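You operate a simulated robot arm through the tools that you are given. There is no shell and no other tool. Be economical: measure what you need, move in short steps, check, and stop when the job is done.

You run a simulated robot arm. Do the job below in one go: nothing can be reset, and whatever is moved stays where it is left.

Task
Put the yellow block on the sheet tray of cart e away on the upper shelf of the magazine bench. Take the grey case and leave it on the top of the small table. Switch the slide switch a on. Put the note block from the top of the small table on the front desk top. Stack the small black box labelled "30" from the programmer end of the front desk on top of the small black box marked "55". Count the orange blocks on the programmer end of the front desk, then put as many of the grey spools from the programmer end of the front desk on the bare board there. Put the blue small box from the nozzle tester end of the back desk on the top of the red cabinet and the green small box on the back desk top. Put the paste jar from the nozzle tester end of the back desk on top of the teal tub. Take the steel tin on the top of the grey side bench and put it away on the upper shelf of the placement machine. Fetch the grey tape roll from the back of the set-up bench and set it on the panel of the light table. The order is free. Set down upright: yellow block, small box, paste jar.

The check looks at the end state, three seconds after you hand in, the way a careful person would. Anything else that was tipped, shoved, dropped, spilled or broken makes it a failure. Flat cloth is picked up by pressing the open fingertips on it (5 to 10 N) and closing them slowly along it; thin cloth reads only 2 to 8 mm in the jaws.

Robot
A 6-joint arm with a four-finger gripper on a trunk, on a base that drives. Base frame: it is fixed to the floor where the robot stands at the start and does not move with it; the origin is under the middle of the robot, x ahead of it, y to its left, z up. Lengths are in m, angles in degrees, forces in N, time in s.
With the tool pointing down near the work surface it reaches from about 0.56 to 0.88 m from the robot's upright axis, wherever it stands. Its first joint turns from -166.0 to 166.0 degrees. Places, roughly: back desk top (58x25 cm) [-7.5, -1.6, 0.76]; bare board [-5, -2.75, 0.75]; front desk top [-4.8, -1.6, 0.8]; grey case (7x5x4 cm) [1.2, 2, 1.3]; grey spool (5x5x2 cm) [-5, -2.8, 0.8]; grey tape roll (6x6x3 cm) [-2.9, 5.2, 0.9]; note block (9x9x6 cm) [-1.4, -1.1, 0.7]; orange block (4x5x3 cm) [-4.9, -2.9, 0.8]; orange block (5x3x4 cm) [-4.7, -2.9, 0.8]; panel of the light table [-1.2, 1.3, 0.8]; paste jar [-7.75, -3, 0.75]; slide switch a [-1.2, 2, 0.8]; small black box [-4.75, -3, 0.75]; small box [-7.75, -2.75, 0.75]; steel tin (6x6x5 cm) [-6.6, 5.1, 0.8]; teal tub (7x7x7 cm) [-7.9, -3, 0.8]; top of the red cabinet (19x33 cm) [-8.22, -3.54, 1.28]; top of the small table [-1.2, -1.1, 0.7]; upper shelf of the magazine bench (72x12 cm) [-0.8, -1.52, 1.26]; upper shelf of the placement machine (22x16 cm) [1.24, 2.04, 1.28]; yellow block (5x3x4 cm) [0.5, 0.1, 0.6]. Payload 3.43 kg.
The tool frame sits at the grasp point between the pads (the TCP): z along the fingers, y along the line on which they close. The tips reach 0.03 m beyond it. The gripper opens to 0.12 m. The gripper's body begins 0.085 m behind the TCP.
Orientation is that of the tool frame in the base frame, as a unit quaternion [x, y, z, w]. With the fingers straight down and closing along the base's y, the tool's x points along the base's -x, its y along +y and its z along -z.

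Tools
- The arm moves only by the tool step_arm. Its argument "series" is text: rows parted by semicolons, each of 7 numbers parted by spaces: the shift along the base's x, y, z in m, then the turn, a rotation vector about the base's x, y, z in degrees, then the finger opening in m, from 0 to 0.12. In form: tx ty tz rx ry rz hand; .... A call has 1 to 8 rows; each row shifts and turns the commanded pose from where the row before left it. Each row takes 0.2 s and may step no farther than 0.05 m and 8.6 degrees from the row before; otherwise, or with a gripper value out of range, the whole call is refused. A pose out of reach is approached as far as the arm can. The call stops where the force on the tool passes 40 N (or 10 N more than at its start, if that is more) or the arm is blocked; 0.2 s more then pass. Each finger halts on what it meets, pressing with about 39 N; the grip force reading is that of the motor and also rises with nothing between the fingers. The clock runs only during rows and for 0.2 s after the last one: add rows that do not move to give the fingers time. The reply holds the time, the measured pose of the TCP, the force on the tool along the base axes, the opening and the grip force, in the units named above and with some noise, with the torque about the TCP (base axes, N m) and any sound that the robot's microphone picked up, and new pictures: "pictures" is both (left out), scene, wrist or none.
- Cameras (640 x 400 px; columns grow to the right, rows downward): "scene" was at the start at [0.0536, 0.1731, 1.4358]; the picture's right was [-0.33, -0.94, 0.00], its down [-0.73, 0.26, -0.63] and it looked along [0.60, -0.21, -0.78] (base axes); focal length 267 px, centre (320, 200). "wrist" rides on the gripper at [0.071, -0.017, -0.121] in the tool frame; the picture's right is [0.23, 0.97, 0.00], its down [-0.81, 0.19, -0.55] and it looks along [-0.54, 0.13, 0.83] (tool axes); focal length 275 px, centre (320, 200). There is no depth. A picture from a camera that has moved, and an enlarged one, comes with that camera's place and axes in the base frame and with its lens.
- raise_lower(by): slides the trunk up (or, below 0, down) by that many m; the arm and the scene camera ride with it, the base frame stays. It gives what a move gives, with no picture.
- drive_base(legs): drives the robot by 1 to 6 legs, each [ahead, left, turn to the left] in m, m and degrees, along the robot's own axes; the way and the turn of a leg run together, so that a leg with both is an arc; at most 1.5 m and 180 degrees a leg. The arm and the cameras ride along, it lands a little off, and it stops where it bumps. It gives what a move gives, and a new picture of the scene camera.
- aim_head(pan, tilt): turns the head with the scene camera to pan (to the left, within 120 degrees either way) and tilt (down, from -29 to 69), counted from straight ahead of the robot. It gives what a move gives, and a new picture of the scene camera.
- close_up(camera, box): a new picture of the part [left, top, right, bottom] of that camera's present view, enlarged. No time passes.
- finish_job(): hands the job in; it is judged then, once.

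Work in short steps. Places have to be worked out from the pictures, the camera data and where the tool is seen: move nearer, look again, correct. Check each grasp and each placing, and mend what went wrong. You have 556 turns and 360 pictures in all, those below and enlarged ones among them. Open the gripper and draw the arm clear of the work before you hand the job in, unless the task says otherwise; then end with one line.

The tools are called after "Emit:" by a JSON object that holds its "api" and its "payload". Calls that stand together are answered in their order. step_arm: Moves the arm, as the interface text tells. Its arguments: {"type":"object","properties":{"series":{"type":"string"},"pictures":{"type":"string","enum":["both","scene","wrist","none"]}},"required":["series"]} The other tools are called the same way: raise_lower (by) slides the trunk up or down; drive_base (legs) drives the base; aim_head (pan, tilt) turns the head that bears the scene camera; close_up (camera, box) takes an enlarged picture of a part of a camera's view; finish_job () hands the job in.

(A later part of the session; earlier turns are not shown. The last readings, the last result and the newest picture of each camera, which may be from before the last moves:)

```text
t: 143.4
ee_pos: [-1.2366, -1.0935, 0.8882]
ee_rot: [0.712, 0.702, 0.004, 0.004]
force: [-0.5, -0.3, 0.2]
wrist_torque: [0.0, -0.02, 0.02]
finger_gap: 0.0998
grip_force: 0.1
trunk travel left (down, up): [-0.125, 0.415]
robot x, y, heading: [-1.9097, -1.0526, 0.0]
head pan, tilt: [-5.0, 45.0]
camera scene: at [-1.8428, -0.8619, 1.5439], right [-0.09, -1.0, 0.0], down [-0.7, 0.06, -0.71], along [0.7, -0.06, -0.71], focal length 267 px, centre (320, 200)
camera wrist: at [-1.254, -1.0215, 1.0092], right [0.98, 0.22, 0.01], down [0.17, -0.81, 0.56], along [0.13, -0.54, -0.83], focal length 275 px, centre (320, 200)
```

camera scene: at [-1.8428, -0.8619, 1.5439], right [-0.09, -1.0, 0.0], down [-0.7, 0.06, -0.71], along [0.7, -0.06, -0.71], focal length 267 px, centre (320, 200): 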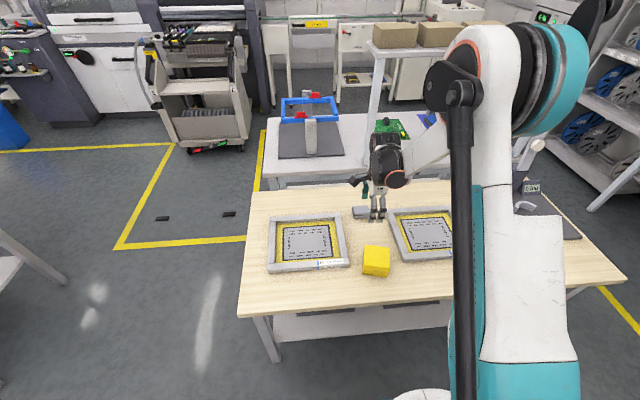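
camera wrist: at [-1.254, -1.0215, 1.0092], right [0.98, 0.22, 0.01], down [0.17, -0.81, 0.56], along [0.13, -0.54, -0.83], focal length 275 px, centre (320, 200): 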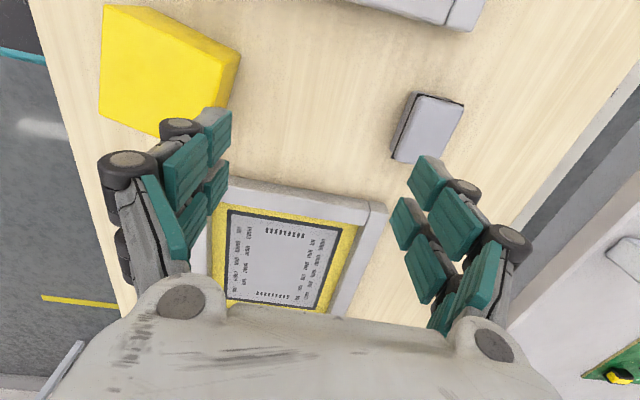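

Case stands on the table. For the note block at ≈(−1.363, −1.09), back up 0.17 m so it's in reach and look from above.

Emit:
{"api": "drive_base", "payload": {"legs": [[-0.17, 0, 0]]}}

Emit:
{"api": "step_arm", "payload": {"series": "0.04 0 0.03 0 0 0 0.12; 0 0 0.05 0 0 0 0.12", "pictures": "wrist"}}

Emit:
{"api": "close_up", "payload": {"camera": "scene", "box": [300, 150, 460, 250]}}

```text
t: 144.8
ee_pos: [-1.4036, -1.0933, 0.8877]
ee_rot: [0.712, 0.702, 0.004, 0.004]
force: [0.0, -0.9, 0.4]
wrist_torque: [0.02, 0.0, 0.02]
finger_gap: 0.0999
grip_force: 0.0
trunk travel left (down, up): [-0.125, 0.415]
robot x, y, heading: [-2.0734, -1.0523, -0.4]
head pan, tilt: [-5.0, 45.0]
camera scene: at [-2.0118, -0.8614, 1.5439], right [-0.09, -1.0, 0.0], down [-0.7, 0.06, -0.71], along [0.7, -0.06, -0.71], focal length 267 px, centre (320, 200)
```

scene: 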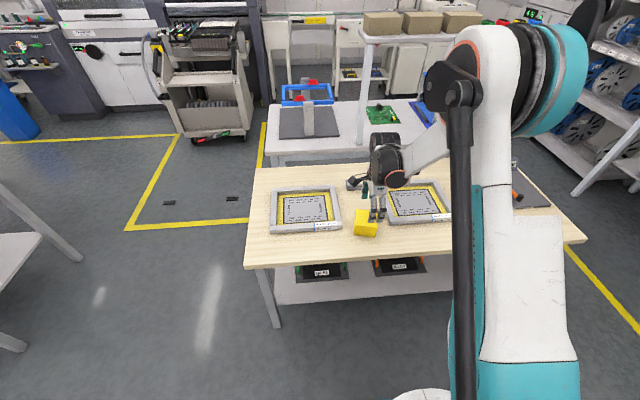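

```text
t: 145.4
ee_pos: [-1.367, -1.0945, 0.9681]
ee_rot: [0.712, 0.702, 0.003, 0.004]
force: [0.9, -0.7, -0.3]
wrist_torque: [0.0, 0.05, 0.01]
finger_gap: 0.1199
grip_force: 0.0
trunk travel left (down, up): [-0.125, 0.415]
robot x, y, heading: [-2.0742, -1.0508, -0.1]
head pan, tilt: [-5.0, 45.0]
camera wrist: at [-1.3844, -1.0226, 1.0888], right [0.98, 0.22, 0.01], down [0.17, -0.81, 0.56], along [0.13, -0.54, -0.83], focal length 275 px, centre (320, 200)
```

wrist: 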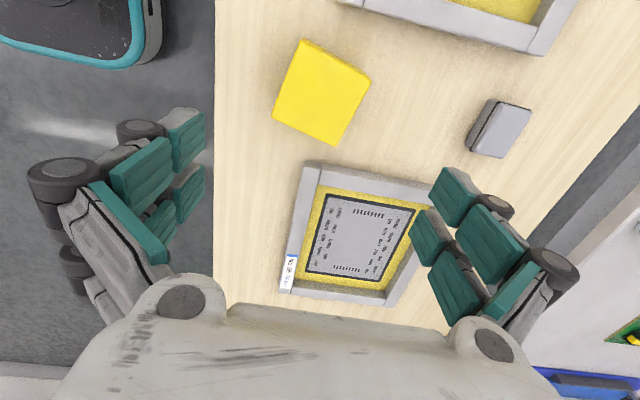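

```text
4.00 times, centred on (380, 200) of scene
camera zoom: at [-2.0115, -0.8614, 1.5439], right [-0.09, -1.0, 0.0], down [-0.7, 0.06, -0.71], along [0.7, -0.06, -0.71], focal length 1066 px, centre (80, 200)
```

zoom: 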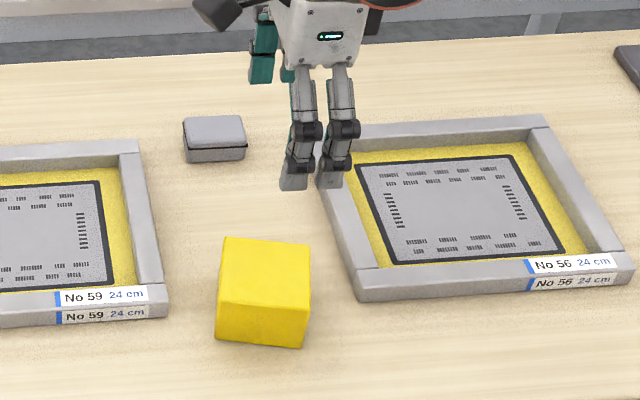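

Block centre ≈(−1.363, −1.096), turned −13°, top ≈0.774. Turn the wrist −12.5° and descend to z≈0.755.

Emit:
{"api": "step_arm", "payload": {"series": "0.003 -0.001 -0.04 0 0 -6.3 0.12; 0 0 -0.045 0 0 -6.2 0.12; 0 0 -0.04 0 0 0 0.12"}}

```text
t: 146.2
ee_pos: [-1.3626, -1.0908, 0.8413]
ee_rot: [0.785, 0.62, 0.003, 0.004]
force: [-0.3, -0.8, -0.2]
wrist_torque: [-0.01, 0.04, 0.02]
finger_gap: 0.1197
grip_force: 0.1
trunk travel left (down, up): [-0.125, 0.415]
robot x, y, heading: [-2.0761, -1.0503, -0.2]
head pan, tilt: [-5.0, 45.0]
camera scene: at [-2.0116, -0.8614, 1.5438], right [-0.09, -1.0, 0.0], down [-0.7, 0.06, -0.71], along [0.7, -0.06, -0.71], focal length 267 px, centre (320, 200)
camera wrist: at [-1.3643, -1.0175, 0.9631], right [1.0, 0.0, 0.01], down [-0.01, -0.83, 0.56], along [0.01, -0.56, -0.83], focal length 275 px, centre (320, 200)
```

scene: 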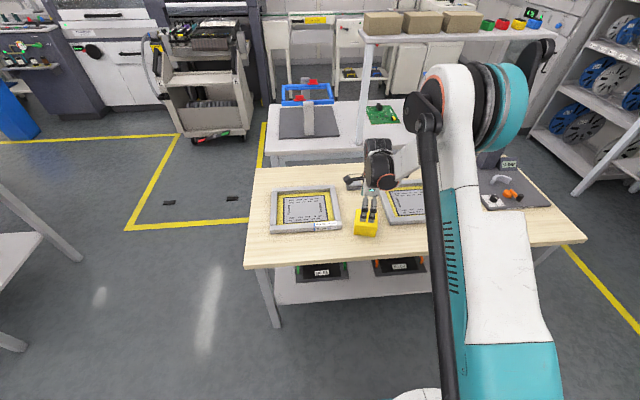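
wrist: 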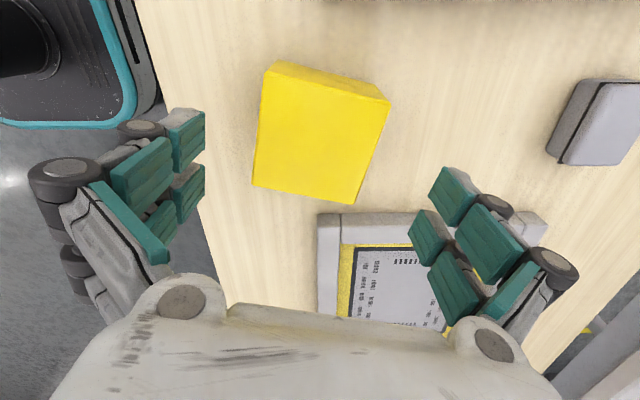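

Centred. Descend 0.085 and close.

Emit:
{"api": "step_arm", "payload": {"series": "0 0 -0.045 0 0 2 0.12; 0 0 -0.04 0 0 0 0.12; 0 0 0 0 0 0 0.07; 0 0 0 0 0 0 0.07; 0 0 0 0 0 0 0.07; 0 0 0 0 0 0 0.07", "pictures": "wrist"}}

```text
t: 147.6
ee_pos: [-1.3605, -1.0923, 0.7576]
ee_rot: [0.773, 0.634, 0.004, 0.004]
force: [-4.0, -0.7, 3.9]
wrist_torque: [-0.3, 0.05, -0.12]
finger_gap: 0.0838
grip_force: 39.7
trunk travel left (down, up): [-0.125, 0.415]
robot x, y, heading: [-2.076, -1.0524, -0.5]
head pan, tilt: [-5.0, 45.0]
camera wrist: at [-1.3653, -1.0184, 0.8781], right [1.0, 0.03, 0.01], down [0.02, -0.83, 0.56], along [0.03, -0.55, -0.83], focal length 275 px, centre (320, 200)
```

wrist: 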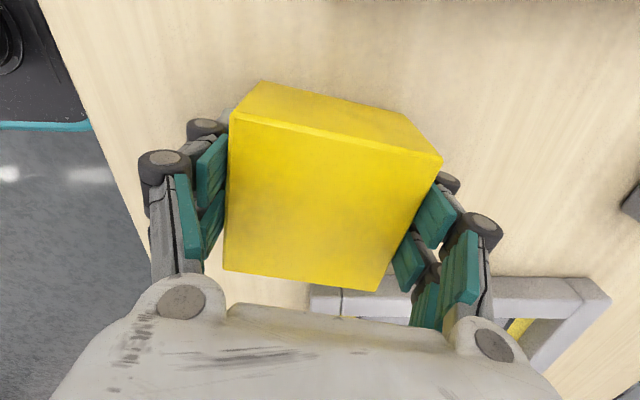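

Gripped at 84 mm (the pad is slightly skewed in shape). Lift and check it holds.

Emit:
{"api": "step_arm", "payload": {"series": "0 0 0.02 0 0 0 0.07; 0 0 0.04 0 0 0 0.07; 0 0 0.05 0 0 0 0.07; 0 0 0.05 0 0 0 0.07; 0 0 0.05 0 0 0 0.07"}}

```text
t: 148.8
ee_pos: [-1.363, -1.095, 0.9687]
ee_rot: [0.773, 0.634, 0.003, 0.004]
force: [-0.4, -0.2, -2.4]
wrist_torque: [-0.02, 0.0, -0.04]
finger_gap: 0.0838
grip_force: 38.8
trunk travel left (down, up): [-0.125, 0.415]
robot x, y, heading: [-2.0762, -1.0527, -0.2]
head pan, tilt: [-5.0, 45.0]
camera scene: at [-2.0118, -0.8614, 1.5439], right [-0.09, -1.0, 0.0], down [-0.7, 0.06, -0.71], along [0.7, -0.06, -0.71], focal length 267 px, centre (320, 200)
camera wrist: at [-1.3666, -1.021, 1.0899], right [1.0, 0.03, 0.01], down [0.02, -0.83, 0.56], along [0.03, -0.55, -0.83], focal length 275 px, centre (320, 200)
```

scene: 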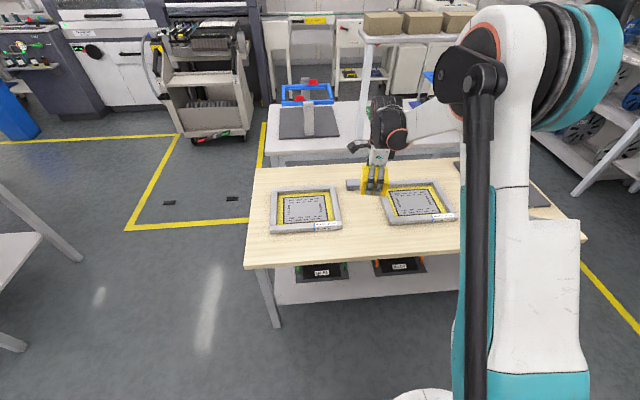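
wrist: 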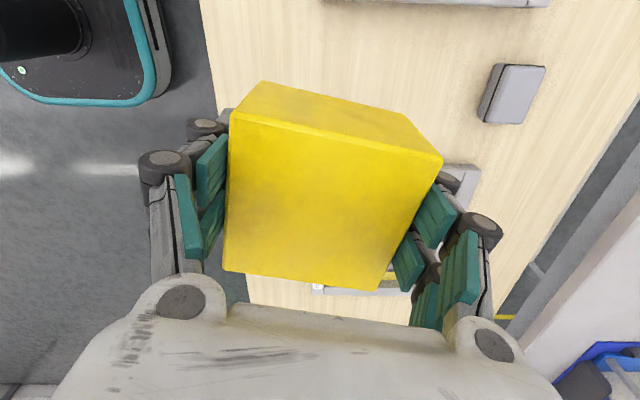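

Held well. Raise the trunk, back off and turn to face west for the front desk.

Emit:
{"api": "raise_lower", "payload": {"by": 0.3}}

Emit:
{"api": "drive_base", "payload": {"legs": [[-0.45, 0, 0], [0, 0, -180]]}}

Emit:
{"api": "aim_head", "payload": {"pan": 10, "tilt": 20}}

```text
t: 151.8
ee_pos: [-1.3621, -1.0962, 1.2675]
ee_rot: [0.774, 0.634, 0.004, 0.004]
force: [0.3, 0.4, -2.7]
wrist_torque: [0.02, -0.02, 0.02]
finger_gap: 0.0835
grip_force: 39.1
trunk travel left (down, up): [-0.425, 0.115]
robot x, y, heading: [-2.0771, -1.0511, -0.3]
head pan, tilt: [-5.0, 45.0]
```

```text
t: 161.7
ee_pos: [-3.2396, -1.0669, 1.268]
ee_rot: [-0.665, 0.747, 0.004, -0.003]
force: [0.0, -0.7, -3.1]
wrist_torque: [-0.02, -0.02, 0.04]
finger_gap: 0.0837
grip_force: 38.7
trunk travel left (down, up): [-0.425, 0.115]
robot x, y, heading: [-2.5231, -1.0514, -175.6]
head pan, tilt: [-5.0, 45.0]
camera scene: at [-2.5708, -1.2508, 1.8438], right [0.01, 1.0, 0.0], down [0.71, -0.01, -0.71], along [-0.71, 0.01, -0.71], focal length 267 px, centre (320, 200)
```

scene: 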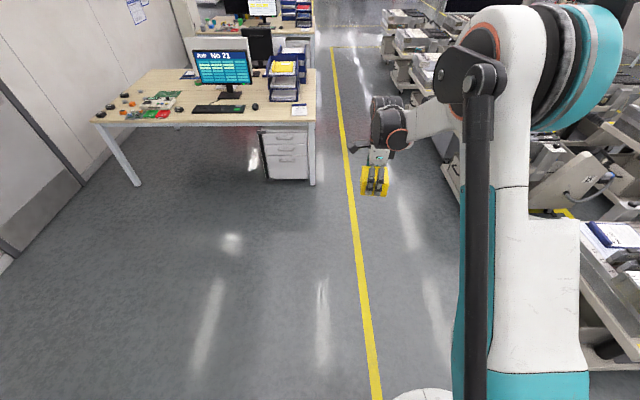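

```text
t: 162.6
ee_pos: [-3.2395, -1.0681, 1.2681]
ee_rot: [-0.665, 0.747, 0.004, -0.003]
force: [-0.9, -0.4, -3.3]
wrist_torque: [0.02, 0.01, 0.02]
finger_gap: 0.0839
grip_force: 39.3
trunk travel left (down, up): [-0.425, 0.115]
robot x, y, heading: [-2.5225, -1.0519, -175.6]
head pan, tilt: [10.0, 20.0]
camera scene: at [-2.5797, -1.2749, 1.8824], right [-0.25, 0.97, 0.0], down [0.33, 0.09, -0.94], along [-0.91, -0.23, -0.34], focal length 267 px, centre (320, 200)
```

scene: 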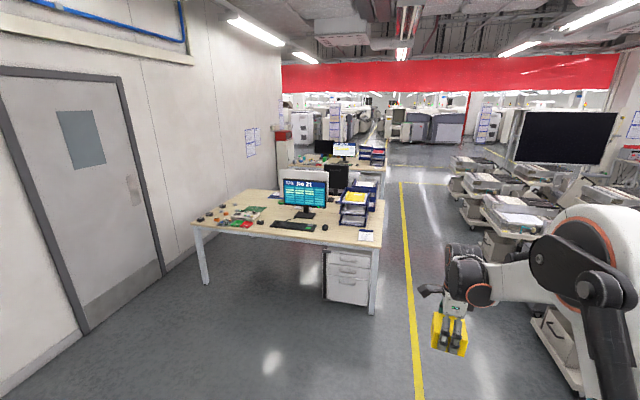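

The desk stands with its long side along y; the programmer end is the south end. Drive to about (−3.65, −1.75).

Emit:
{"api": "drive_base", "payload": {"legs": [[0, 0, -4.4], [1.1, 0.7, 0]]}}

Emit:
{"api": "aim_head", "payload": {"pan": 0, "tilt": 40}}

```text
t: 169.6
ee_pos: [-4.33, -1.7287, 1.2667]
ee_rot: [-0.641, 0.768, 0.004, -0.004]
force: [-0.3, -0.3, -3.0]
wrist_torque: [-0.02, -0.03, -0.01]
finger_gap: 0.0836
grip_force: 39.2
trunk travel left (down, up): [-0.425, 0.115]
robot x, y, heading: [-3.617, -1.7581, -179.5]
head pan, tilt: [10.0, 20.0]
camera scene: at [-3.6835, -1.9791, 1.8824], right [-0.19, 0.98, 0.0], down [0.34, 0.06, -0.94], along [-0.92, -0.17, -0.34], focal length 267 px, centre (320, 200)
```

scene: 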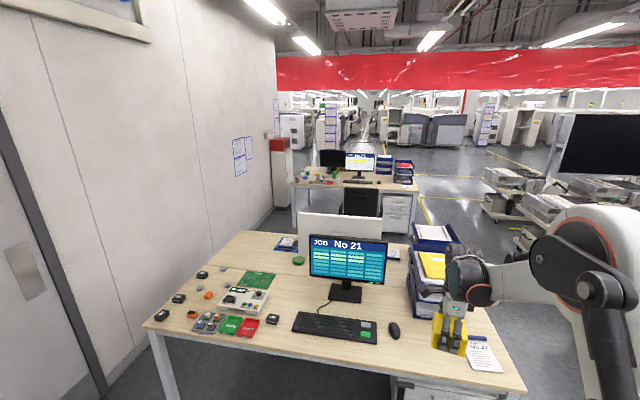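

```text
t: 170.4
ee_pos: [-4.329, -1.7293, 1.2675]
ee_rot: [-0.64, 0.769, 0.004, -0.003]
force: [-0.2, -1.3, -2.9]
wrist_torque: [0.0, 0.02, -0.03]
finger_gap: 0.0839
grip_force: 38.9
trunk travel left (down, up): [-0.425, 0.115]
robot x, y, heading: [-3.6122, -1.7609, -179.4]
head pan, tilt: [0.0, 40.0]
camera scene: at [-3.6767, -1.9627, 1.8512], right [-0.01, 1.0, 0.0], down [0.64, 0.01, -0.77], along [-0.77, -0.01, -0.64], focal length 267 px, centre (320, 200)
```

scene: 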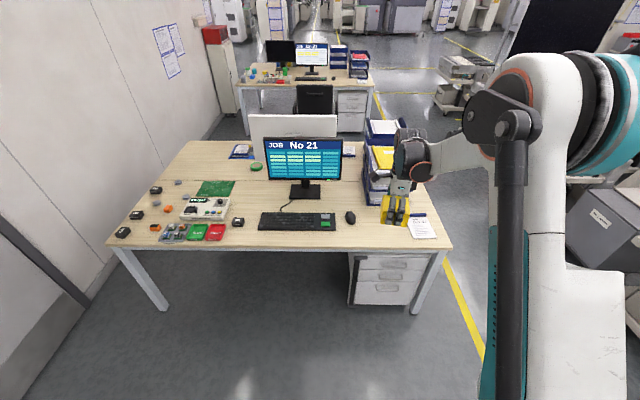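

Desk front edge x≈−4.61, surface ~0.75; a free spot lies at (−4.70, −1.62) between mouse and paper. Drive 0.37 ahead, shift +y, lower the trunk.

Emit:
{"api": "drive_base", "payload": {"legs": [[0.37, 0, 0]]}}

Emit:
{"api": "step_arm", "payload": {"series": "0 0.045 0 0 0 0 0.07; 0 0.045 0 0 0 0 0.07; 0 0.025 0 0 0 0 0.07", "pictures": "wrist"}}

```text
t: 172.8
ee_pos: [-4.7001, -1.7369, 1.2673]
ee_rot: [-0.641, 0.768, 0.004, -0.003]
force: [0.1, 0.9, -2.9]
wrist_torque: [0.0, -0.04, 0.01]
finger_gap: 0.0842
grip_force: 38.5
trunk travel left (down, up): [-0.425, 0.115]
robot x, y, heading: [-3.9843, -1.7659, -178.9]
head pan, tilt: [0.0, 40.0]
camera scene: at [-4.0477, -1.9681, 1.851], right [-0.02, 1.0, 0.0], down [0.64, 0.01, -0.77], along [-0.77, -0.01, -0.64], focal length 267 px, centre (320, 200)
```

scene: 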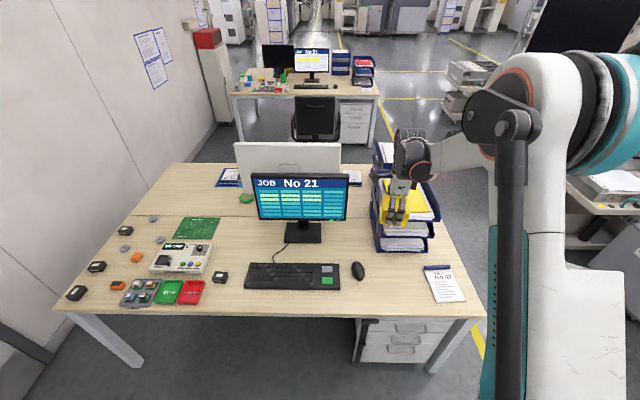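

```text
t: 173.6
ee_pos: [-4.7007, -1.6205, 1.2691]
ee_rot: [-0.641, 0.767, 0.005, -0.004]
force: [0.2, 0.2, -2.2]
wrist_torque: [-0.05, -0.01, 0.0]
finger_gap: 0.0834
grip_force: 38.7
trunk travel left (down, up): [-0.425, 0.115]
robot x, y, heading: [-3.9844, -1.7654, -179.4]
head pan, tilt: [0.0, 40.0]
camera wrist: at [-4.6957, -1.6946, 1.3899], right [-1.0, -0.05, 0.01], down [-0.04, 0.83, 0.55], along [-0.04, 0.55, -0.83], focal length 275 px, centre (320, 200)
```

wrist: 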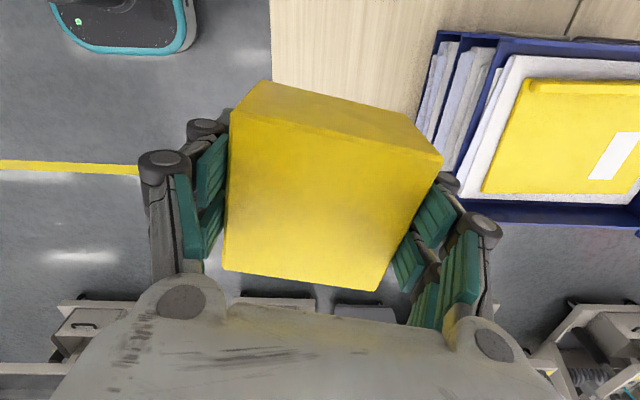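

Clear below. Lower the trunk 0.4 m, then fine steps.

Emit:
{"api": "raise_lower", "payload": {"by": -0.4}}

Emit:
{"api": "step_arm", "payload": {"series": "0 0 -0.02 0 0 0 0.07; 0 0 0 0 0 0 0.07"}}

```text
t: 177.4
ee_pos: [-4.6994, -1.6217, 0.8688]
ee_rot: [-0.641, 0.768, 0.005, -0.004]
force: [-0.1, 0.3, -3.1]
wrist_torque: [0.0, 0.02, 0.01]
finger_gap: 0.0837
grip_force: 39.5
trunk travel left (down, up): [-0.025, 0.515]
robot x, y, heading: [-3.9863, -1.7655, -179.0]
head pan, tilt: [0.0, 40.0]
```

```text
t: 178.0
ee_pos: [-4.6996, -1.6217, 0.8493]
ee_rot: [-0.641, 0.767, 0.004, -0.003]
force: [-0.7, 0.6, -3.1]
wrist_torque: [-0.02, -0.05, 0.01]
finger_gap: 0.0838
grip_force: 39.2
trunk travel left (down, up): [-0.025, 0.515]
robot x, y, heading: [-3.9859, -1.7631, -179.2]
head pan, tilt: [0.0, 40.0]
camera scene: at [-4.0463, -1.9679, 1.4511], right [-0.02, 1.0, 0.0], down [0.64, 0.01, -0.77], along [-0.77, -0.01, -0.64], focal length 267 px, centre (320, 200)
camera wrist: at [-4.6943, -1.6949, 0.9702], right [-1.0, -0.05, 0.01], down [-0.04, 0.83, 0.56], along [-0.04, 0.55, -0.83], focal length 275 px, centre (320, 200)
```

scene: 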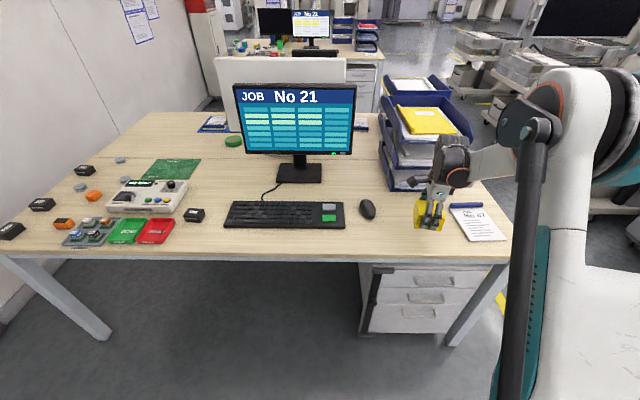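
wrist: 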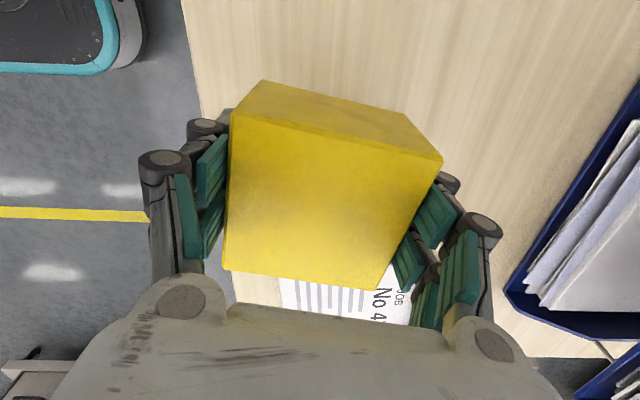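

Lower carefully to contact (expected near TCP 0.79).

Emit:
{"api": "step_arm", "payload": {"series": "0 0 -0.02 0 0 0 0.07; 0 0 -0.015 0 0 0 0.07; 0 0 0 0 0 0 0.07", "pictures": "none"}}

Emit:
{"api": "step_arm", "payload": {"series": "0 0 -0.004 0 0 0 0.07; 0 0 -0.004 0 0 0 0.07; 0 0 -0.004 0 0 0 0.07; 0 0 -0.003 0 0 0 0.07; 0 0 -0.003 0 0 0 0.07; 0 0 -0.003 0 0 0 0.07", "pictures": "none"}}

```text
t: 178.8
ee_pos: [-4.7004, -1.6207, 0.8142]
ee_rot: [-0.64, 0.768, 0.005, -0.003]
force: [-0.2, -0.6, -3.5]
wrist_torque: [0.01, -0.03, 0.0]
finger_gap: 0.0839
grip_force: 39.0
trunk travel left (down, up): [-0.025, 0.515]
robot x, y, heading: [-3.9837, -1.7654, -179.2]
head pan, tilt: [0.0, 40.0]
```

```text
t: 180.2
ee_pos: [-4.6994, -1.6231, 0.7931]
ee_rot: [-0.641, 0.768, 0.004, -0.004]
force: [-0.5, -0.1, -2.6]
wrist_torque: [0.01, 0.01, 0.01]
finger_gap: 0.0838
grip_force: 39.0
trunk travel left (down, up): [-0.025, 0.515]
robot x, y, heading: [-3.9853, -1.7633, -179.0]
head pan, tilt: [0.0, 40.0]
```

Emit:
{"api": "step_arm", "payload": {"series": "0 0 -0.003 0 0 0 0.07; 0 0 -0.003 0 0 0 0.07; 0 0 -0.003 0 0 0 0.07; 0 0 -0.003 0 0 0 0.07; 0 0 -0.003 0 0 0 0.07; 0 0 -0.003 0 0 0 0.07", "pictures": "wrist"}}

```text
t: 181.6
ee_pos: [-4.6997, -1.6221, 0.776]
ee_rot: [-0.64, 0.768, 0.005, -0.004]
force: [-7.4, 0.7, 24.6]
wrist_torque: [0.02, 0.26, 0.01]
finger_gap: 0.0841
grip_force: 39.3
trunk travel left (down, up): [-0.025, 0.515]
robot x, y, heading: [-3.9835, -1.7637, -178.9]
head pan, tilt: [0.0, 40.0]
camera wrist: at [-4.6941, -1.696, 0.8975], right [-1.0, -0.05, 0.01], down [-0.04, 0.83, 0.56], along [-0.04, 0.55, -0.83], focal length 275 px, centre (320, 200)
```

wrist: 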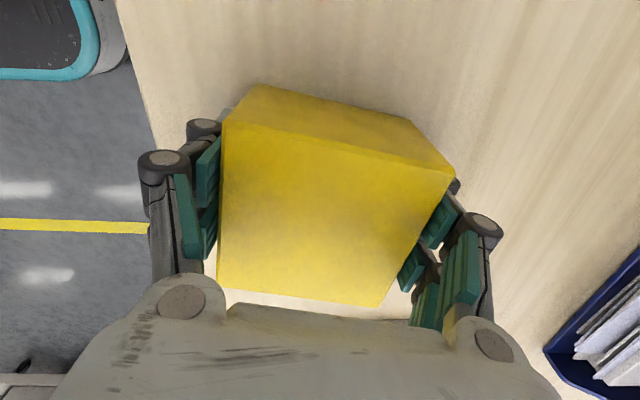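

Block is down. Open, lift away and check.

Emit:
{"api": "step_arm", "payload": {"series": "0 0 0.002 0 0 0 0.084; 0 0 0 0 0 0 0.11; 0 0 0 0 0 0 0.12; 0 0 0.03 0 0 0 0.12; 0 0 0.05 0 0 0 0.12; 0 0 0.05 0 0 0 0.12; 0 0 0.05 0 0 0 0.12"}}

```text
t: 183.2
ee_pos: [-4.6978, -1.6208, 0.9538]
ee_rot: [-0.64, 0.768, 0.004, -0.004]
force: [-1.1, 0.7, -0.4]
wrist_torque: [-0.03, -0.02, -0.02]
finger_gap: 0.1201
grip_force: 0.0
trunk travel left (down, up): [-0.025, 0.515]
robot x, y, heading: [-3.9832, -1.7671, -179.2]
head pan, tilt: [0.0, 40.0]
camera scene: at [-4.0459, -1.9679, 1.4512], right [-0.02, 1.0, 0.0], down [0.64, 0.01, -0.77], along [-0.77, -0.01, -0.64], focal length 267 px, centre (320, 200)
camera wrist: at [-4.6935, -1.6945, 1.0758], right [-1.0, -0.05, 0.01], down [-0.04, 0.83, 0.56], along [-0.04, 0.55, -0.83], focal length 275 px, centre (320, 200)
```

scene: 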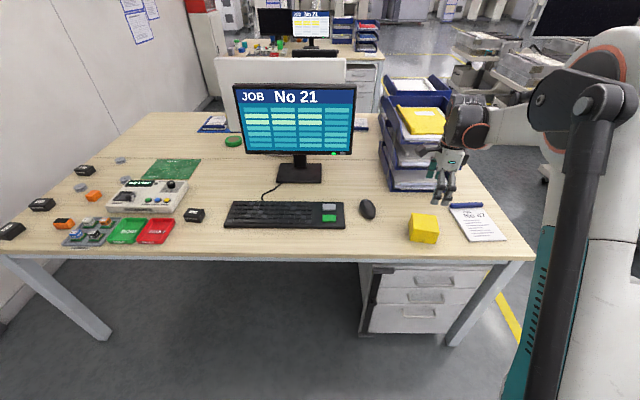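
wrist: 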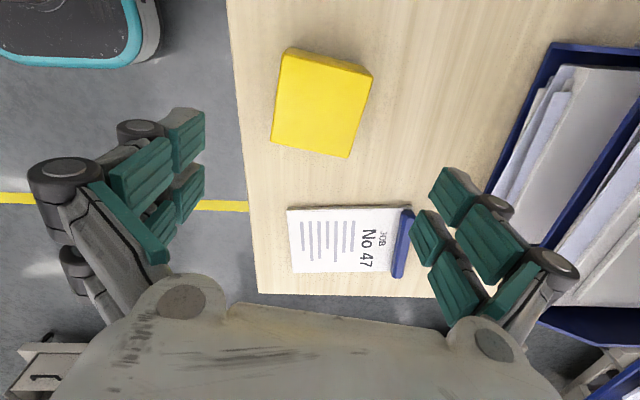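

Note block placed. Raise the trunk 0.3 for a better view and slide to the programmer end.

Emit:
{"api": "raise_lower", "payload": {"by": 0.3}}

Emit:
{"api": "drive_base", "payload": {"legs": [[-0.05, 0.9, 0]]}}

Emit:
{"api": "aim_head", "payload": {"pan": 5, "tilt": 50}}

```text
t: 186.2
ee_pos: [-4.6979, -1.6214, 1.2538]
ee_rot: [-0.641, 0.768, 0.005, -0.004]
force: [0.0, -0.4, 0.3]
wrist_torque: [-0.01, 0.02, 0.0]
finger_gap: 0.1199
grip_force: 0.1
trunk travel left (down, up): [-0.325, 0.215]
robot x, y, heading: [-3.9852, -1.7656, -179.1]
head pan, tilt: [0.0, 40.0]
```

```text
t: 190.9
ee_pos: [-4.6333, -2.5174, 1.2542]
ee_rot: [-0.643, 0.766, 0.004, -0.004]
force: [-0.7, -0.3, -0.4]
wrist_torque: [0.06, -0.01, 0.01]
finger_gap: 0.1202
grip_force: 0.1
trunk travel left (down, up): [-0.325, 0.215]
robot x, y, heading: [-3.9198, -2.6575, -178.6]
head pan, tilt: [0.0, 40.0]
camera scene: at [-3.9796, -2.8606, 1.7511], right [-0.02, 1.0, 0.0], down [0.64, 0.01, -0.77], along [-0.77, -0.02, -0.64], focal length 267 px, centre (320, 200)
```

scene: 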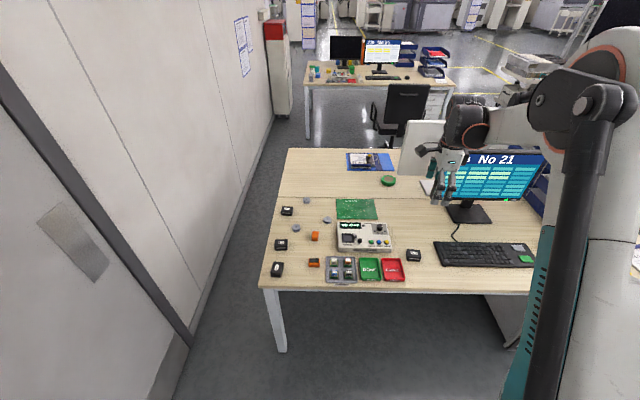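

```text
t: 191.7
ee_pos: [-4.6326, -2.5175, 1.2541]
ee_rot: [-0.643, 0.766, 0.005, -0.004]
force: [-0.1, 0.4, -0.9]
wrist_torque: [-0.03, 0.02, 0.0]
finger_gap: 0.1198
grip_force: 0.0
trunk travel left (down, up): [-0.325, 0.215]
robot x, y, heading: [-3.9156, -2.656, -179.0]
head pan, tilt: [5.0, 50.0]
camera scene: at [-3.9712, -2.8667, 1.737], right [-0.11, 0.99, 0.0], down [0.76, 0.08, -0.64], along [-0.64, -0.07, -0.77], focal length 267 px, centre (320, 200)
```

scene: 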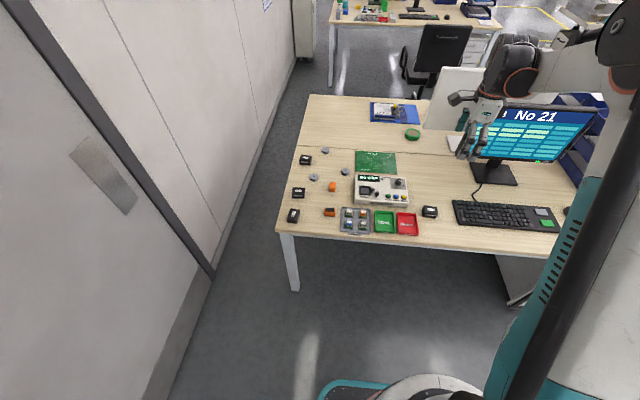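

Emit:
{"api": "close_up", "payload": {"camera": "scene", "box": [270, 130, 446, 240]}}

```text
3.64 times, centred on (358, 185) of scene
camera zoom: at [-3.9712, -2.8667, 1.737], right [-0.11, 0.99, 0.0], down [0.76, 0.08, -0.64], along [-0.64, -0.07, -0.77], focal length 970 px, centre (182, 254)
```

zoom: 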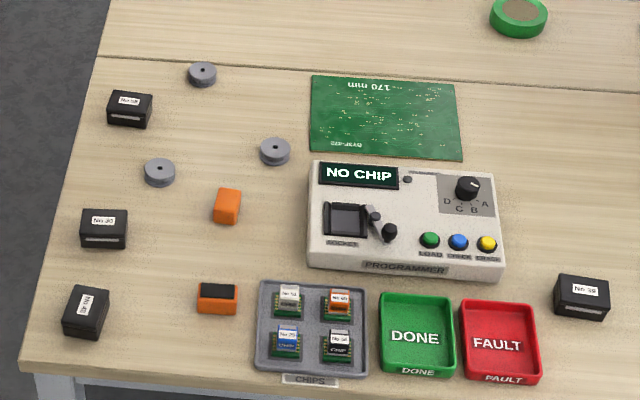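

I see 2 orange blocks, 3 spools, the green bare board and four black boxes. Zoom to read the labels.

Emit:
{"api": "close_up", "payload": {"camera": "scene", "box": [280, 145, 344, 185]}}

Emit:
{"api": "close_up", "payload": {"camera": "scene", "box": [280, 180, 344, 220]}}

Emit:
{"api": "close_up", "payload": {"camera": "scene", "box": [400, 190, 464, 230]}}

```text
10.00 times, centred on (312, 165) of scene
camera zoom: at [-3.9712, -2.8667, 1.737], right [-0.11, 0.99, 0.0], down [0.76, 0.08, -0.64], along [-0.64, -0.07, -0.77], focal length 2666 px, centre (400, 550)
```

zoom: 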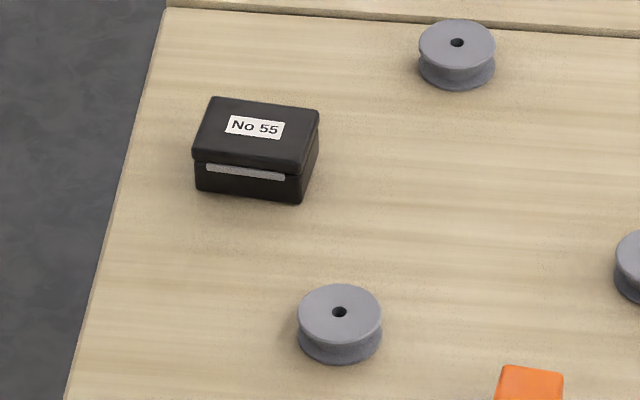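

```text
10.00 times, centred on (312, 200) of scene
camera zoom: at [-3.9712, -2.8667, 1.737], right [-0.11, 0.99, 0.0], down [0.76, 0.08, -0.64], along [-0.64, -0.07, -0.77], focal length 2666 px, centre (400, 200)
```

zoom: 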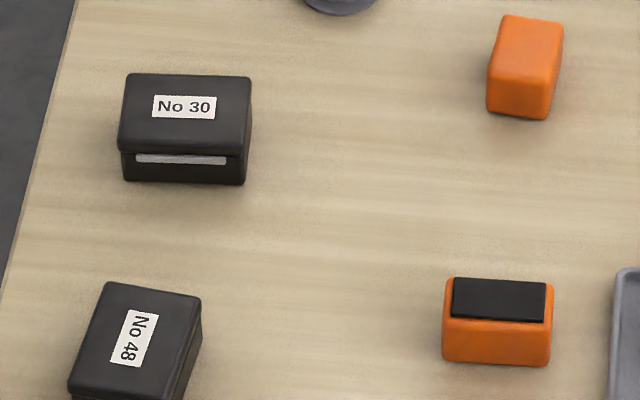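

```text
10.00 times, centred on (432, 210) of scene
camera zoom: at [-3.9712, -2.8667, 1.737], right [-0.11, 0.99, 0.0], down [0.76, 0.08, -0.64], along [-0.64, -0.07, -0.77], focal length 2666 px, centre (-800, 100)
```

zoom: 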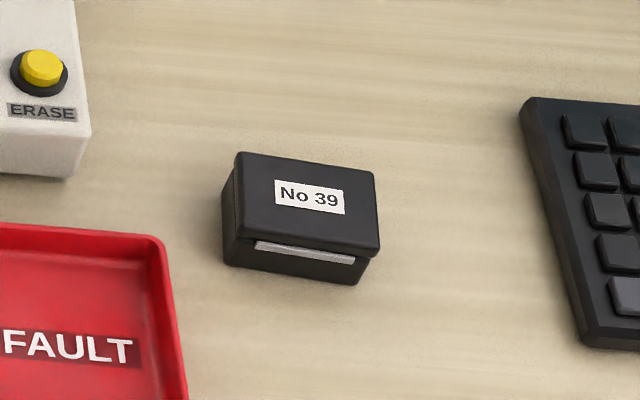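

Count: 2 orange blocks, so two spools go on the green board. Targets: No 30 (−4.82, −3.065), No 55 (−5.064, −3.063), spools (−4.93, −3.00) and (−5.0, −2.845), board centre (−5.1, −2.68). Drive to (−4.28, −2.85).

Emit:
{"api": "drive_base", "payload": {"legs": [[0.36, 0.19, -1]]}}

Emit:
{"api": "aim_head", "payload": {"pan": 0, "tilt": 60}}

Emit:
{"api": "close_up", "payload": {"camera": "wrist", "box": [0, 0, 640, 400]}}

```text
t: 194.2
ee_pos: [-4.9886, -2.6912, 1.253]
ee_rot: [-0.634, 0.773, 0.005, -0.003]
force: [-0.1, 0.4, 0.4]
wrist_torque: [0.03, -0.01, -0.03]
finger_gap: 0.1202
grip_force: 0.1
trunk travel left (down, up): [-0.325, 0.215]
robot x, y, heading: [-4.2741, -2.8523, 179.8]
head pan, tilt: [5.0, 50.0]
camera scene: at [-4.3344, -3.0578, 1.7368], right [-0.09, 1.0, 0.0], down [0.76, 0.07, -0.64], along [-0.64, -0.05, -0.77], focal length 267 px, centre (320, 200)
```

scene: 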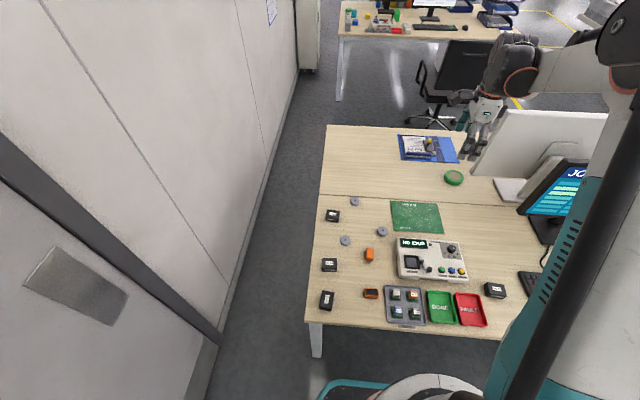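

```text
t: 194.9
ee_pos: [-4.9877, -2.6921, 1.2537]
ee_rot: [-0.634, 0.773, 0.004, -0.004]
force: [0.1, 0.4, 0.5]
wrist_torque: [-0.04, 0.0, 0.03]
finger_gap: 0.1199
grip_force: 0.1
trunk travel left (down, up): [-0.325, 0.215]
robot x, y, heading: [-4.2787, -2.8492, 179.9]
head pan, tilt: [0.0, 60.0]
camera scene: at [-4.3236, -3.0507, 1.7244], right [0.0, 1.0, 0.0], down [0.87, 0.0, -0.5], along [-0.5, 0.0, -0.87], focal length 267 px, centre (320, 200)
```

scene: 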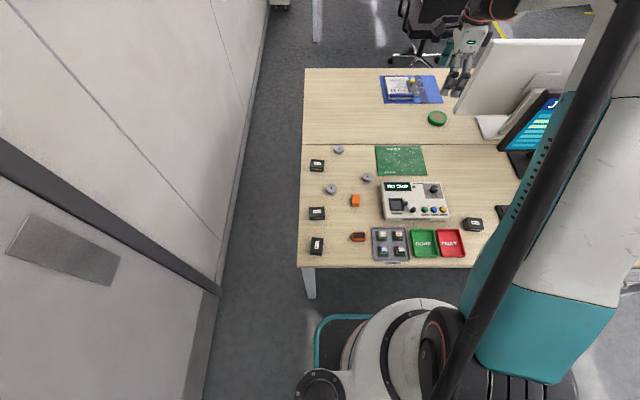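

```text
1.00 times, centred on (320, 200) of wrist (not enlarged: the box is as wide or as high as the picture)
camera zoom: at [-4.9849, -2.7661, 1.3753], right [-1.0, -0.04, 0.01], down [-0.02, 0.83, 0.56], along [-0.03, 0.55, -0.83], focal length 275 px, centre (320, 200)
```

zoom: 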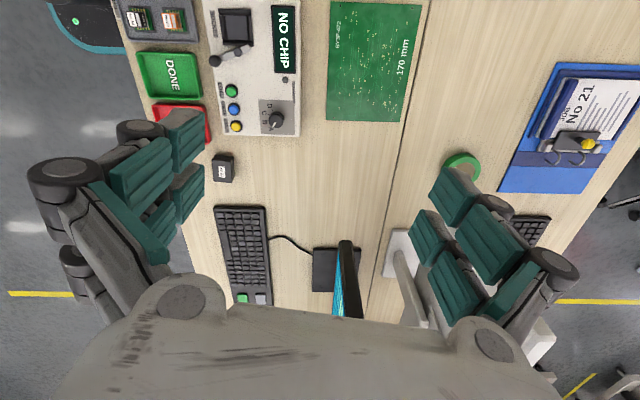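

Zoom on the work area from this steep view.

Emit:
{"api": "close_up", "payload": {"camera": "scene", "box": [296, 140, 456, 240]}}

```text
4.00 times, centred on (376, 190) of scene
camera zoom: at [-4.3236, -3.0507, 1.7244], right [0.0, 1.0, 0.0], down [0.87, 0.0, -0.5], along [-0.5, 0.0, -0.87], focal length 1066 px, centre (96, 240)
```

zoom: 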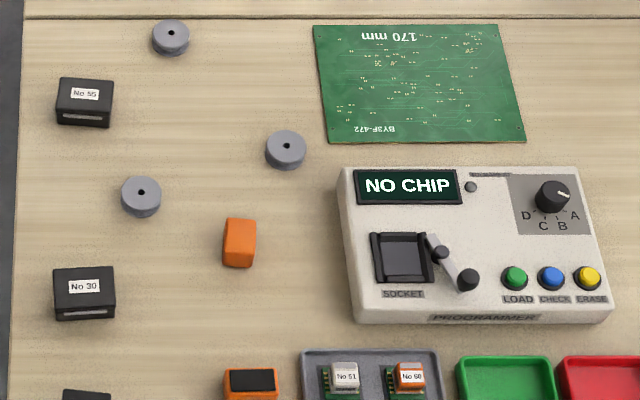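

Positions refined: No 30 top (−4.815, −3.063), No 55 (−5.055, −3.062). Move over No 30 at height, turning the fingers to close along x, then lower the trunk 0.3.

Emit:
{"api": "step_arm", "payload": {"series": "0.0215 -0.0445 0 0 0 1.4 0.1; 0.0215 -0.0445 0 0 0 1.4 0.1; 0.0215 -0.0445 0 0 0 1.4 0.1; 0.0215 -0.0445 0 0 0 1.4 0.1; 0.0215 -0.0445 0 0 0 1.4 0.1; 0.0215 -0.0445 0 0 0 1.4 0.1; 0.0215 -0.0445 0 0 0 1.4 0.1; 0.0215 -0.0445 0 0 0 1.4 0.1", "pictures": "none"}}

Emit:
{"api": "raise_lower", "payload": {"by": -0.3}}

Emit:
{"api": "close_up", "payload": {"camera": "wrist", "box": [0, 0, 640, 400]}}

```text
t: 196.7
ee_pos: [-4.8184, -3.0493, 1.2545]
ee_rot: [-0.706, 0.708, 0.005, -0.004]
force: [0.0, -0.2, -1.3]
wrist_torque: [0.06, 0.03, 0.0]
finger_gap: 0.0999
grip_force: 0.0
trunk travel left (down, up): [-0.325, 0.215]
robot x, y, heading: [-4.2759, -2.849, 180.0]
head pan, tilt: [0.0, 60.0]
```

```text
t: 199.7
ee_pos: [-4.8181, -3.0478, 0.9538]
ee_rot: [-0.707, 0.708, 0.004, -0.003]
force: [0.2, 0.3, 0.0]
wrist_torque: [0.01, 0.0, 0.0]
finger_gap: 0.0995
grip_force: 0.1
trunk travel left (down, up): [-0.025, 0.515]
robot x, y, heading: [-4.2753, -2.8502, 179.7]
head pan, tilt: [0.0, 60.0]
```

```text
1.00 times, centred on (320, 200) of wrist (not enlarged: the box is as wide or as high as the picture)
camera zoom: at [-4.7998, -3.1198, 1.0755], right [-0.97, -0.23, 0.01], down [-0.18, 0.81, 0.56], along [-0.14, 0.54, -0.83], focal length 275 px, centre (320, 200)
```

zoom: 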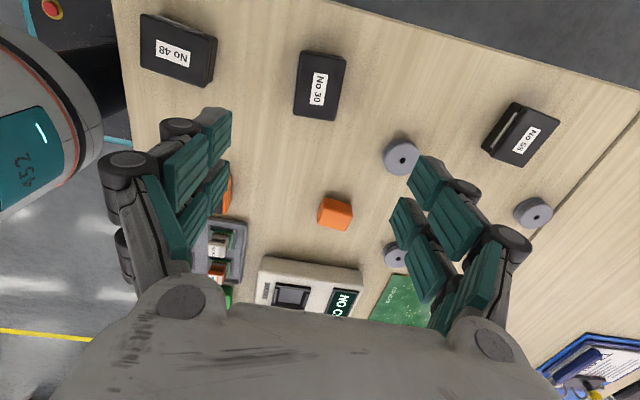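

No 30 is at (−4.818, −3.063). Shift −0.015 in y and descend to 0.84 for a check.

Emit:
{"api": "step_arm", "payload": {"series": "0 -0.015 -0.04 0 0 2 0.085; 0 0 -0.045 0 0 0 0.085; 0 0 -0.025 0 0 0 0.085"}}

```text
t: 200.5
ee_pos: [-4.8158, -3.0622, 0.8429]
ee_rot: [0.72, -0.694, -0.004, 0.004]
force: [0.7, -0.4, -0.8]
wrist_torque: [-0.01, -0.03, 0.0]
finger_gap: 0.085
grip_force: 0.1
trunk travel left (down, up): [-0.025, 0.515]
robot x, y, heading: [-4.2757, -2.8516, 179.7]
head pan, tilt: [0.0, 60.0]
camera scene: at [-4.3234, -3.0509, 1.4244], right [0.0, 1.0, 0.0], down [0.87, 0.0, -0.5], along [-0.5, 0.0, -0.87], focal length 267 px, centre (320, 200)
camera wrist: at [-4.7963, -3.1328, 0.9653], right [-0.96, -0.26, 0.01], down [-0.21, 0.8, 0.56], along [-0.15, 0.53, -0.83], focal length 275 px, centre (320, 200)
```

scene: 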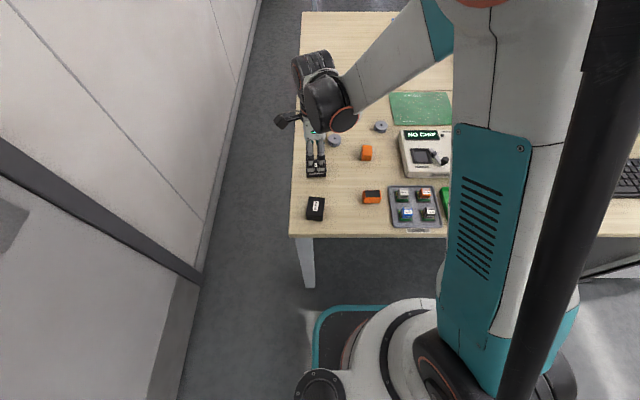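
wrist: 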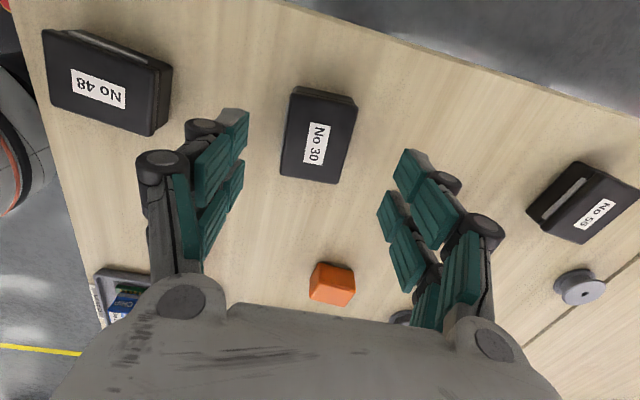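

Top at ≈0.771, centred. Descend to 0.773 and close.

Emit:
{"api": "step_arm", "payload": {"series": "0 0 -0.045 0 0 0 0.085; 0 0 -0.024 0 0 0 0.085; 0 0 0 0 0 0 0.03; 0 0 0 0 0 0 0.03; 0 0 0 0 0 0 0.03; 0 0 0 0 0 0 0.03", "pictures": "wrist"}}

```text
t: 201.3
ee_pos: [-4.8095, -3.0628, 0.7791]
ee_rot: [0.72, -0.694, -0.001, 0.001]
force: [21.9, 2.1, 47.6]
wrist_torque: [0.27, -1.96, -0.05]
finger_gap: 0.0454
grip_force: 13.8
trunk travel left (down, up): [-0.025, 0.515]
robot x, y, heading: [-4.2803, -2.8506, 180.0]
head pan, tilt: [0.0, 60.0]
stopped in row 4: the force on the tool passed its limit at 52 N (the readings are from after the stop); the commanded pose is now the measured one
camera wrist: at [-4.7897, -3.133, 0.901], right [-0.96, -0.27, 0.0], down [-0.22, 0.8, 0.55], along [-0.15, 0.53, -0.83], focal length 275 px, centre (320, 200)
```

wrist: 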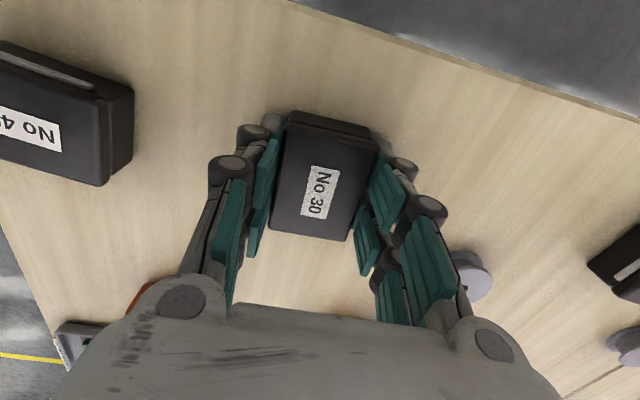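

A fingertip presses the desk (surface ≈0.747). Lift 6 mm and re-close.

Emit:
{"api": "step_arm", "payload": {"series": "-0.004 0 0.007 0 0 0 0.05; 0 0 0 0 0 0 0.05; 0 0 0 0 0 0 0.03; 0 0 0 0 0 0 0.03; 0 0 0 0 0 0 0.03", "pictures": "wrist"}}

```text
t: 202.5
ee_pos: [-4.8172, -3.0629, 0.7845]
ee_rot: [0.72, -0.694, -0.002, 0.001]
force: [-1.5, 0.3, 0.2]
wrist_torque: [0.01, 0.0, -0.01]
finger_gap: 0.0442
grip_force: 39.1
trunk travel left (down, up): [-0.025, 0.515]
robot x, y, heading: [-4.2763, -2.8494, 180.1]
head pan, tilt: [0.0, 60.0]
camera wrist: at [-4.7979, -3.1339, 0.9046], right [-0.96, -0.26, 0.0], down [-0.22, 0.8, 0.55], along [-0.15, 0.53, -0.83], focal length 275 px, centre (320, 200)
```

wrist: 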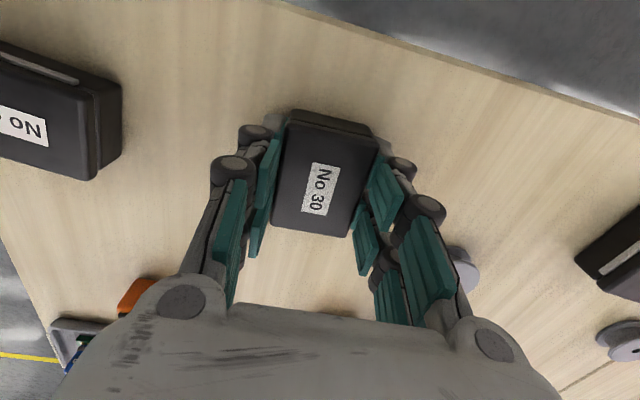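

No 30 gripped (44 mm). Lift and carry above No 55, rotating −7° to match it.

Emit:
{"api": "step_arm", "payload": {"series": "0 0 0.04 0 0 0 0.03; 0 0 0.05 0 0 0 0.03; -0.045 0 0.015 0 0 -2 0.03; -0.048 0 0 0 0 -2 0.03; -0.048 0 0 0 0 -2 0.03; -0.048 0 0 0 0 -1 0.03; -0.048 0 0 0 0 0 0.03"}}

```text
t: 204.1
ee_pos: [-5.0549, -3.0633, 0.8881]
ee_rot: [-0.676, 0.737, 0.002, -0.002]
force: [1.4, 0.8, 0.1]
wrist_torque: [0.02, 0.01, -0.01]
finger_gap: 0.0443
grip_force: 38.8
trunk travel left (down, up): [-0.025, 0.515]
robot x, y, heading: [-4.2784, -2.8525, 179.8]
head pan, tilt: [0.0, 60.0]
camera scene: at [-4.3231, -3.0508, 1.4243], right [0.0, 1.0, 0.0], down [0.87, 0.0, -0.5], along [-0.5, 0.0, -0.87], focal length 267 px, centre (320, 200)
camera wrist: at [-5.0453, -3.1358, 1.0089], right [-0.99, -0.14, 0.0], down [-0.12, 0.82, 0.55], along [-0.08, 0.55, -0.83], focal length 275 px, centre (320, 200)
```

scene: 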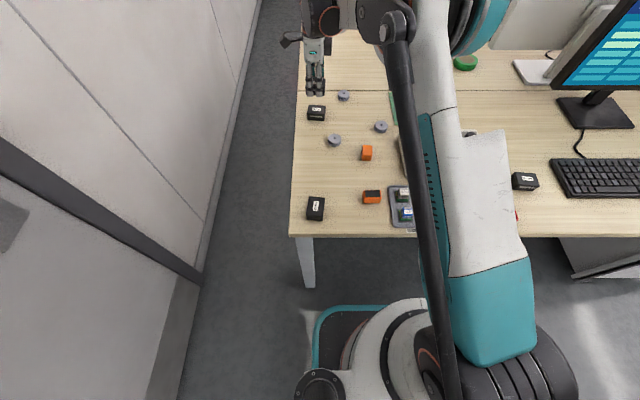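
wrist: 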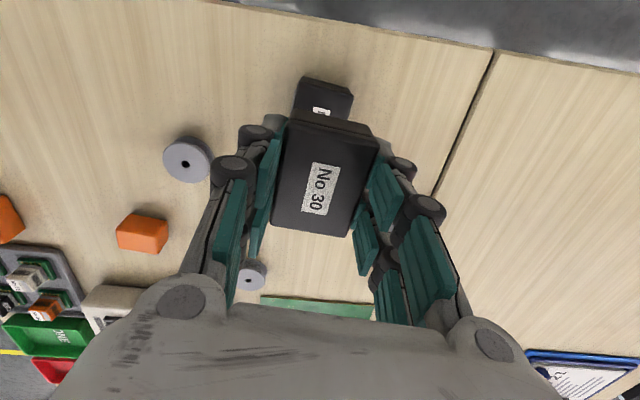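

Nearly aligned; trim −3 mm x and −2° and descend to 15 mm above, then check from the scene camera.

Emit:
{"api": "step_arm", "payload": {"series": "-0.003 0 -0.03 0 0 -2 0.03; 0 0 -0.022 0 0 0 0.03; 0 0 0 0 0 0 0.03", "pictures": "wrist"}}

Emit:
{"api": "close_up", "payload": {"camera": "scene", "box": [276, 70, 372, 130]}}

```text
t: 204.9
ee_pos: [-5.0592, -3.0632, 0.8352]
ee_rot: [-0.663, 0.749, 0.002, -0.001]
force: [0.0, -0.6, -0.3]
wrist_torque: [-0.02, 0.01, 0.02]
finger_gap: 0.0441
grip_force: 39.2
trunk travel left (down, up): [-0.025, 0.515]
robot x, y, heading: [-4.277, -2.8492, 180.2]
head pan, tilt: [0.0, 60.0]
camera wrist: at [-5.0509, -3.1363, 0.9568], right [-0.99, -0.11, 0.0], down [-0.09, 0.83, 0.55], along [-0.06, 0.55, -0.83], focal length 275 px, centre (320, 200)
```

wrist: 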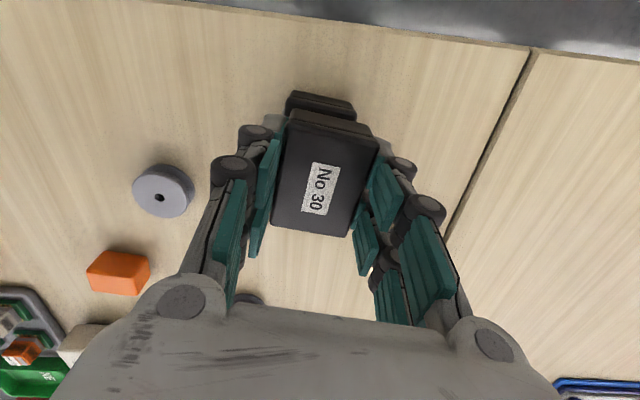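

```text
6.67 times, centred on (324, 100) of scene
camera zoom: at [-4.3236, -3.051, 1.4243], right [0.0, 1.0, 0.0], down [0.87, 0.0, -0.5], along [-0.5, 0.0, -0.87], focal length 1778 px, centre (293, 867)
```

zoom: 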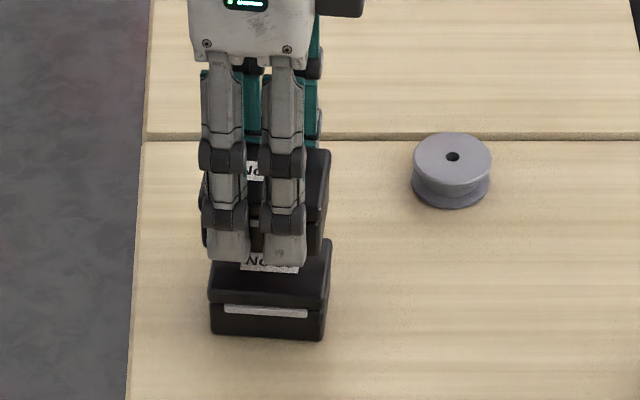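

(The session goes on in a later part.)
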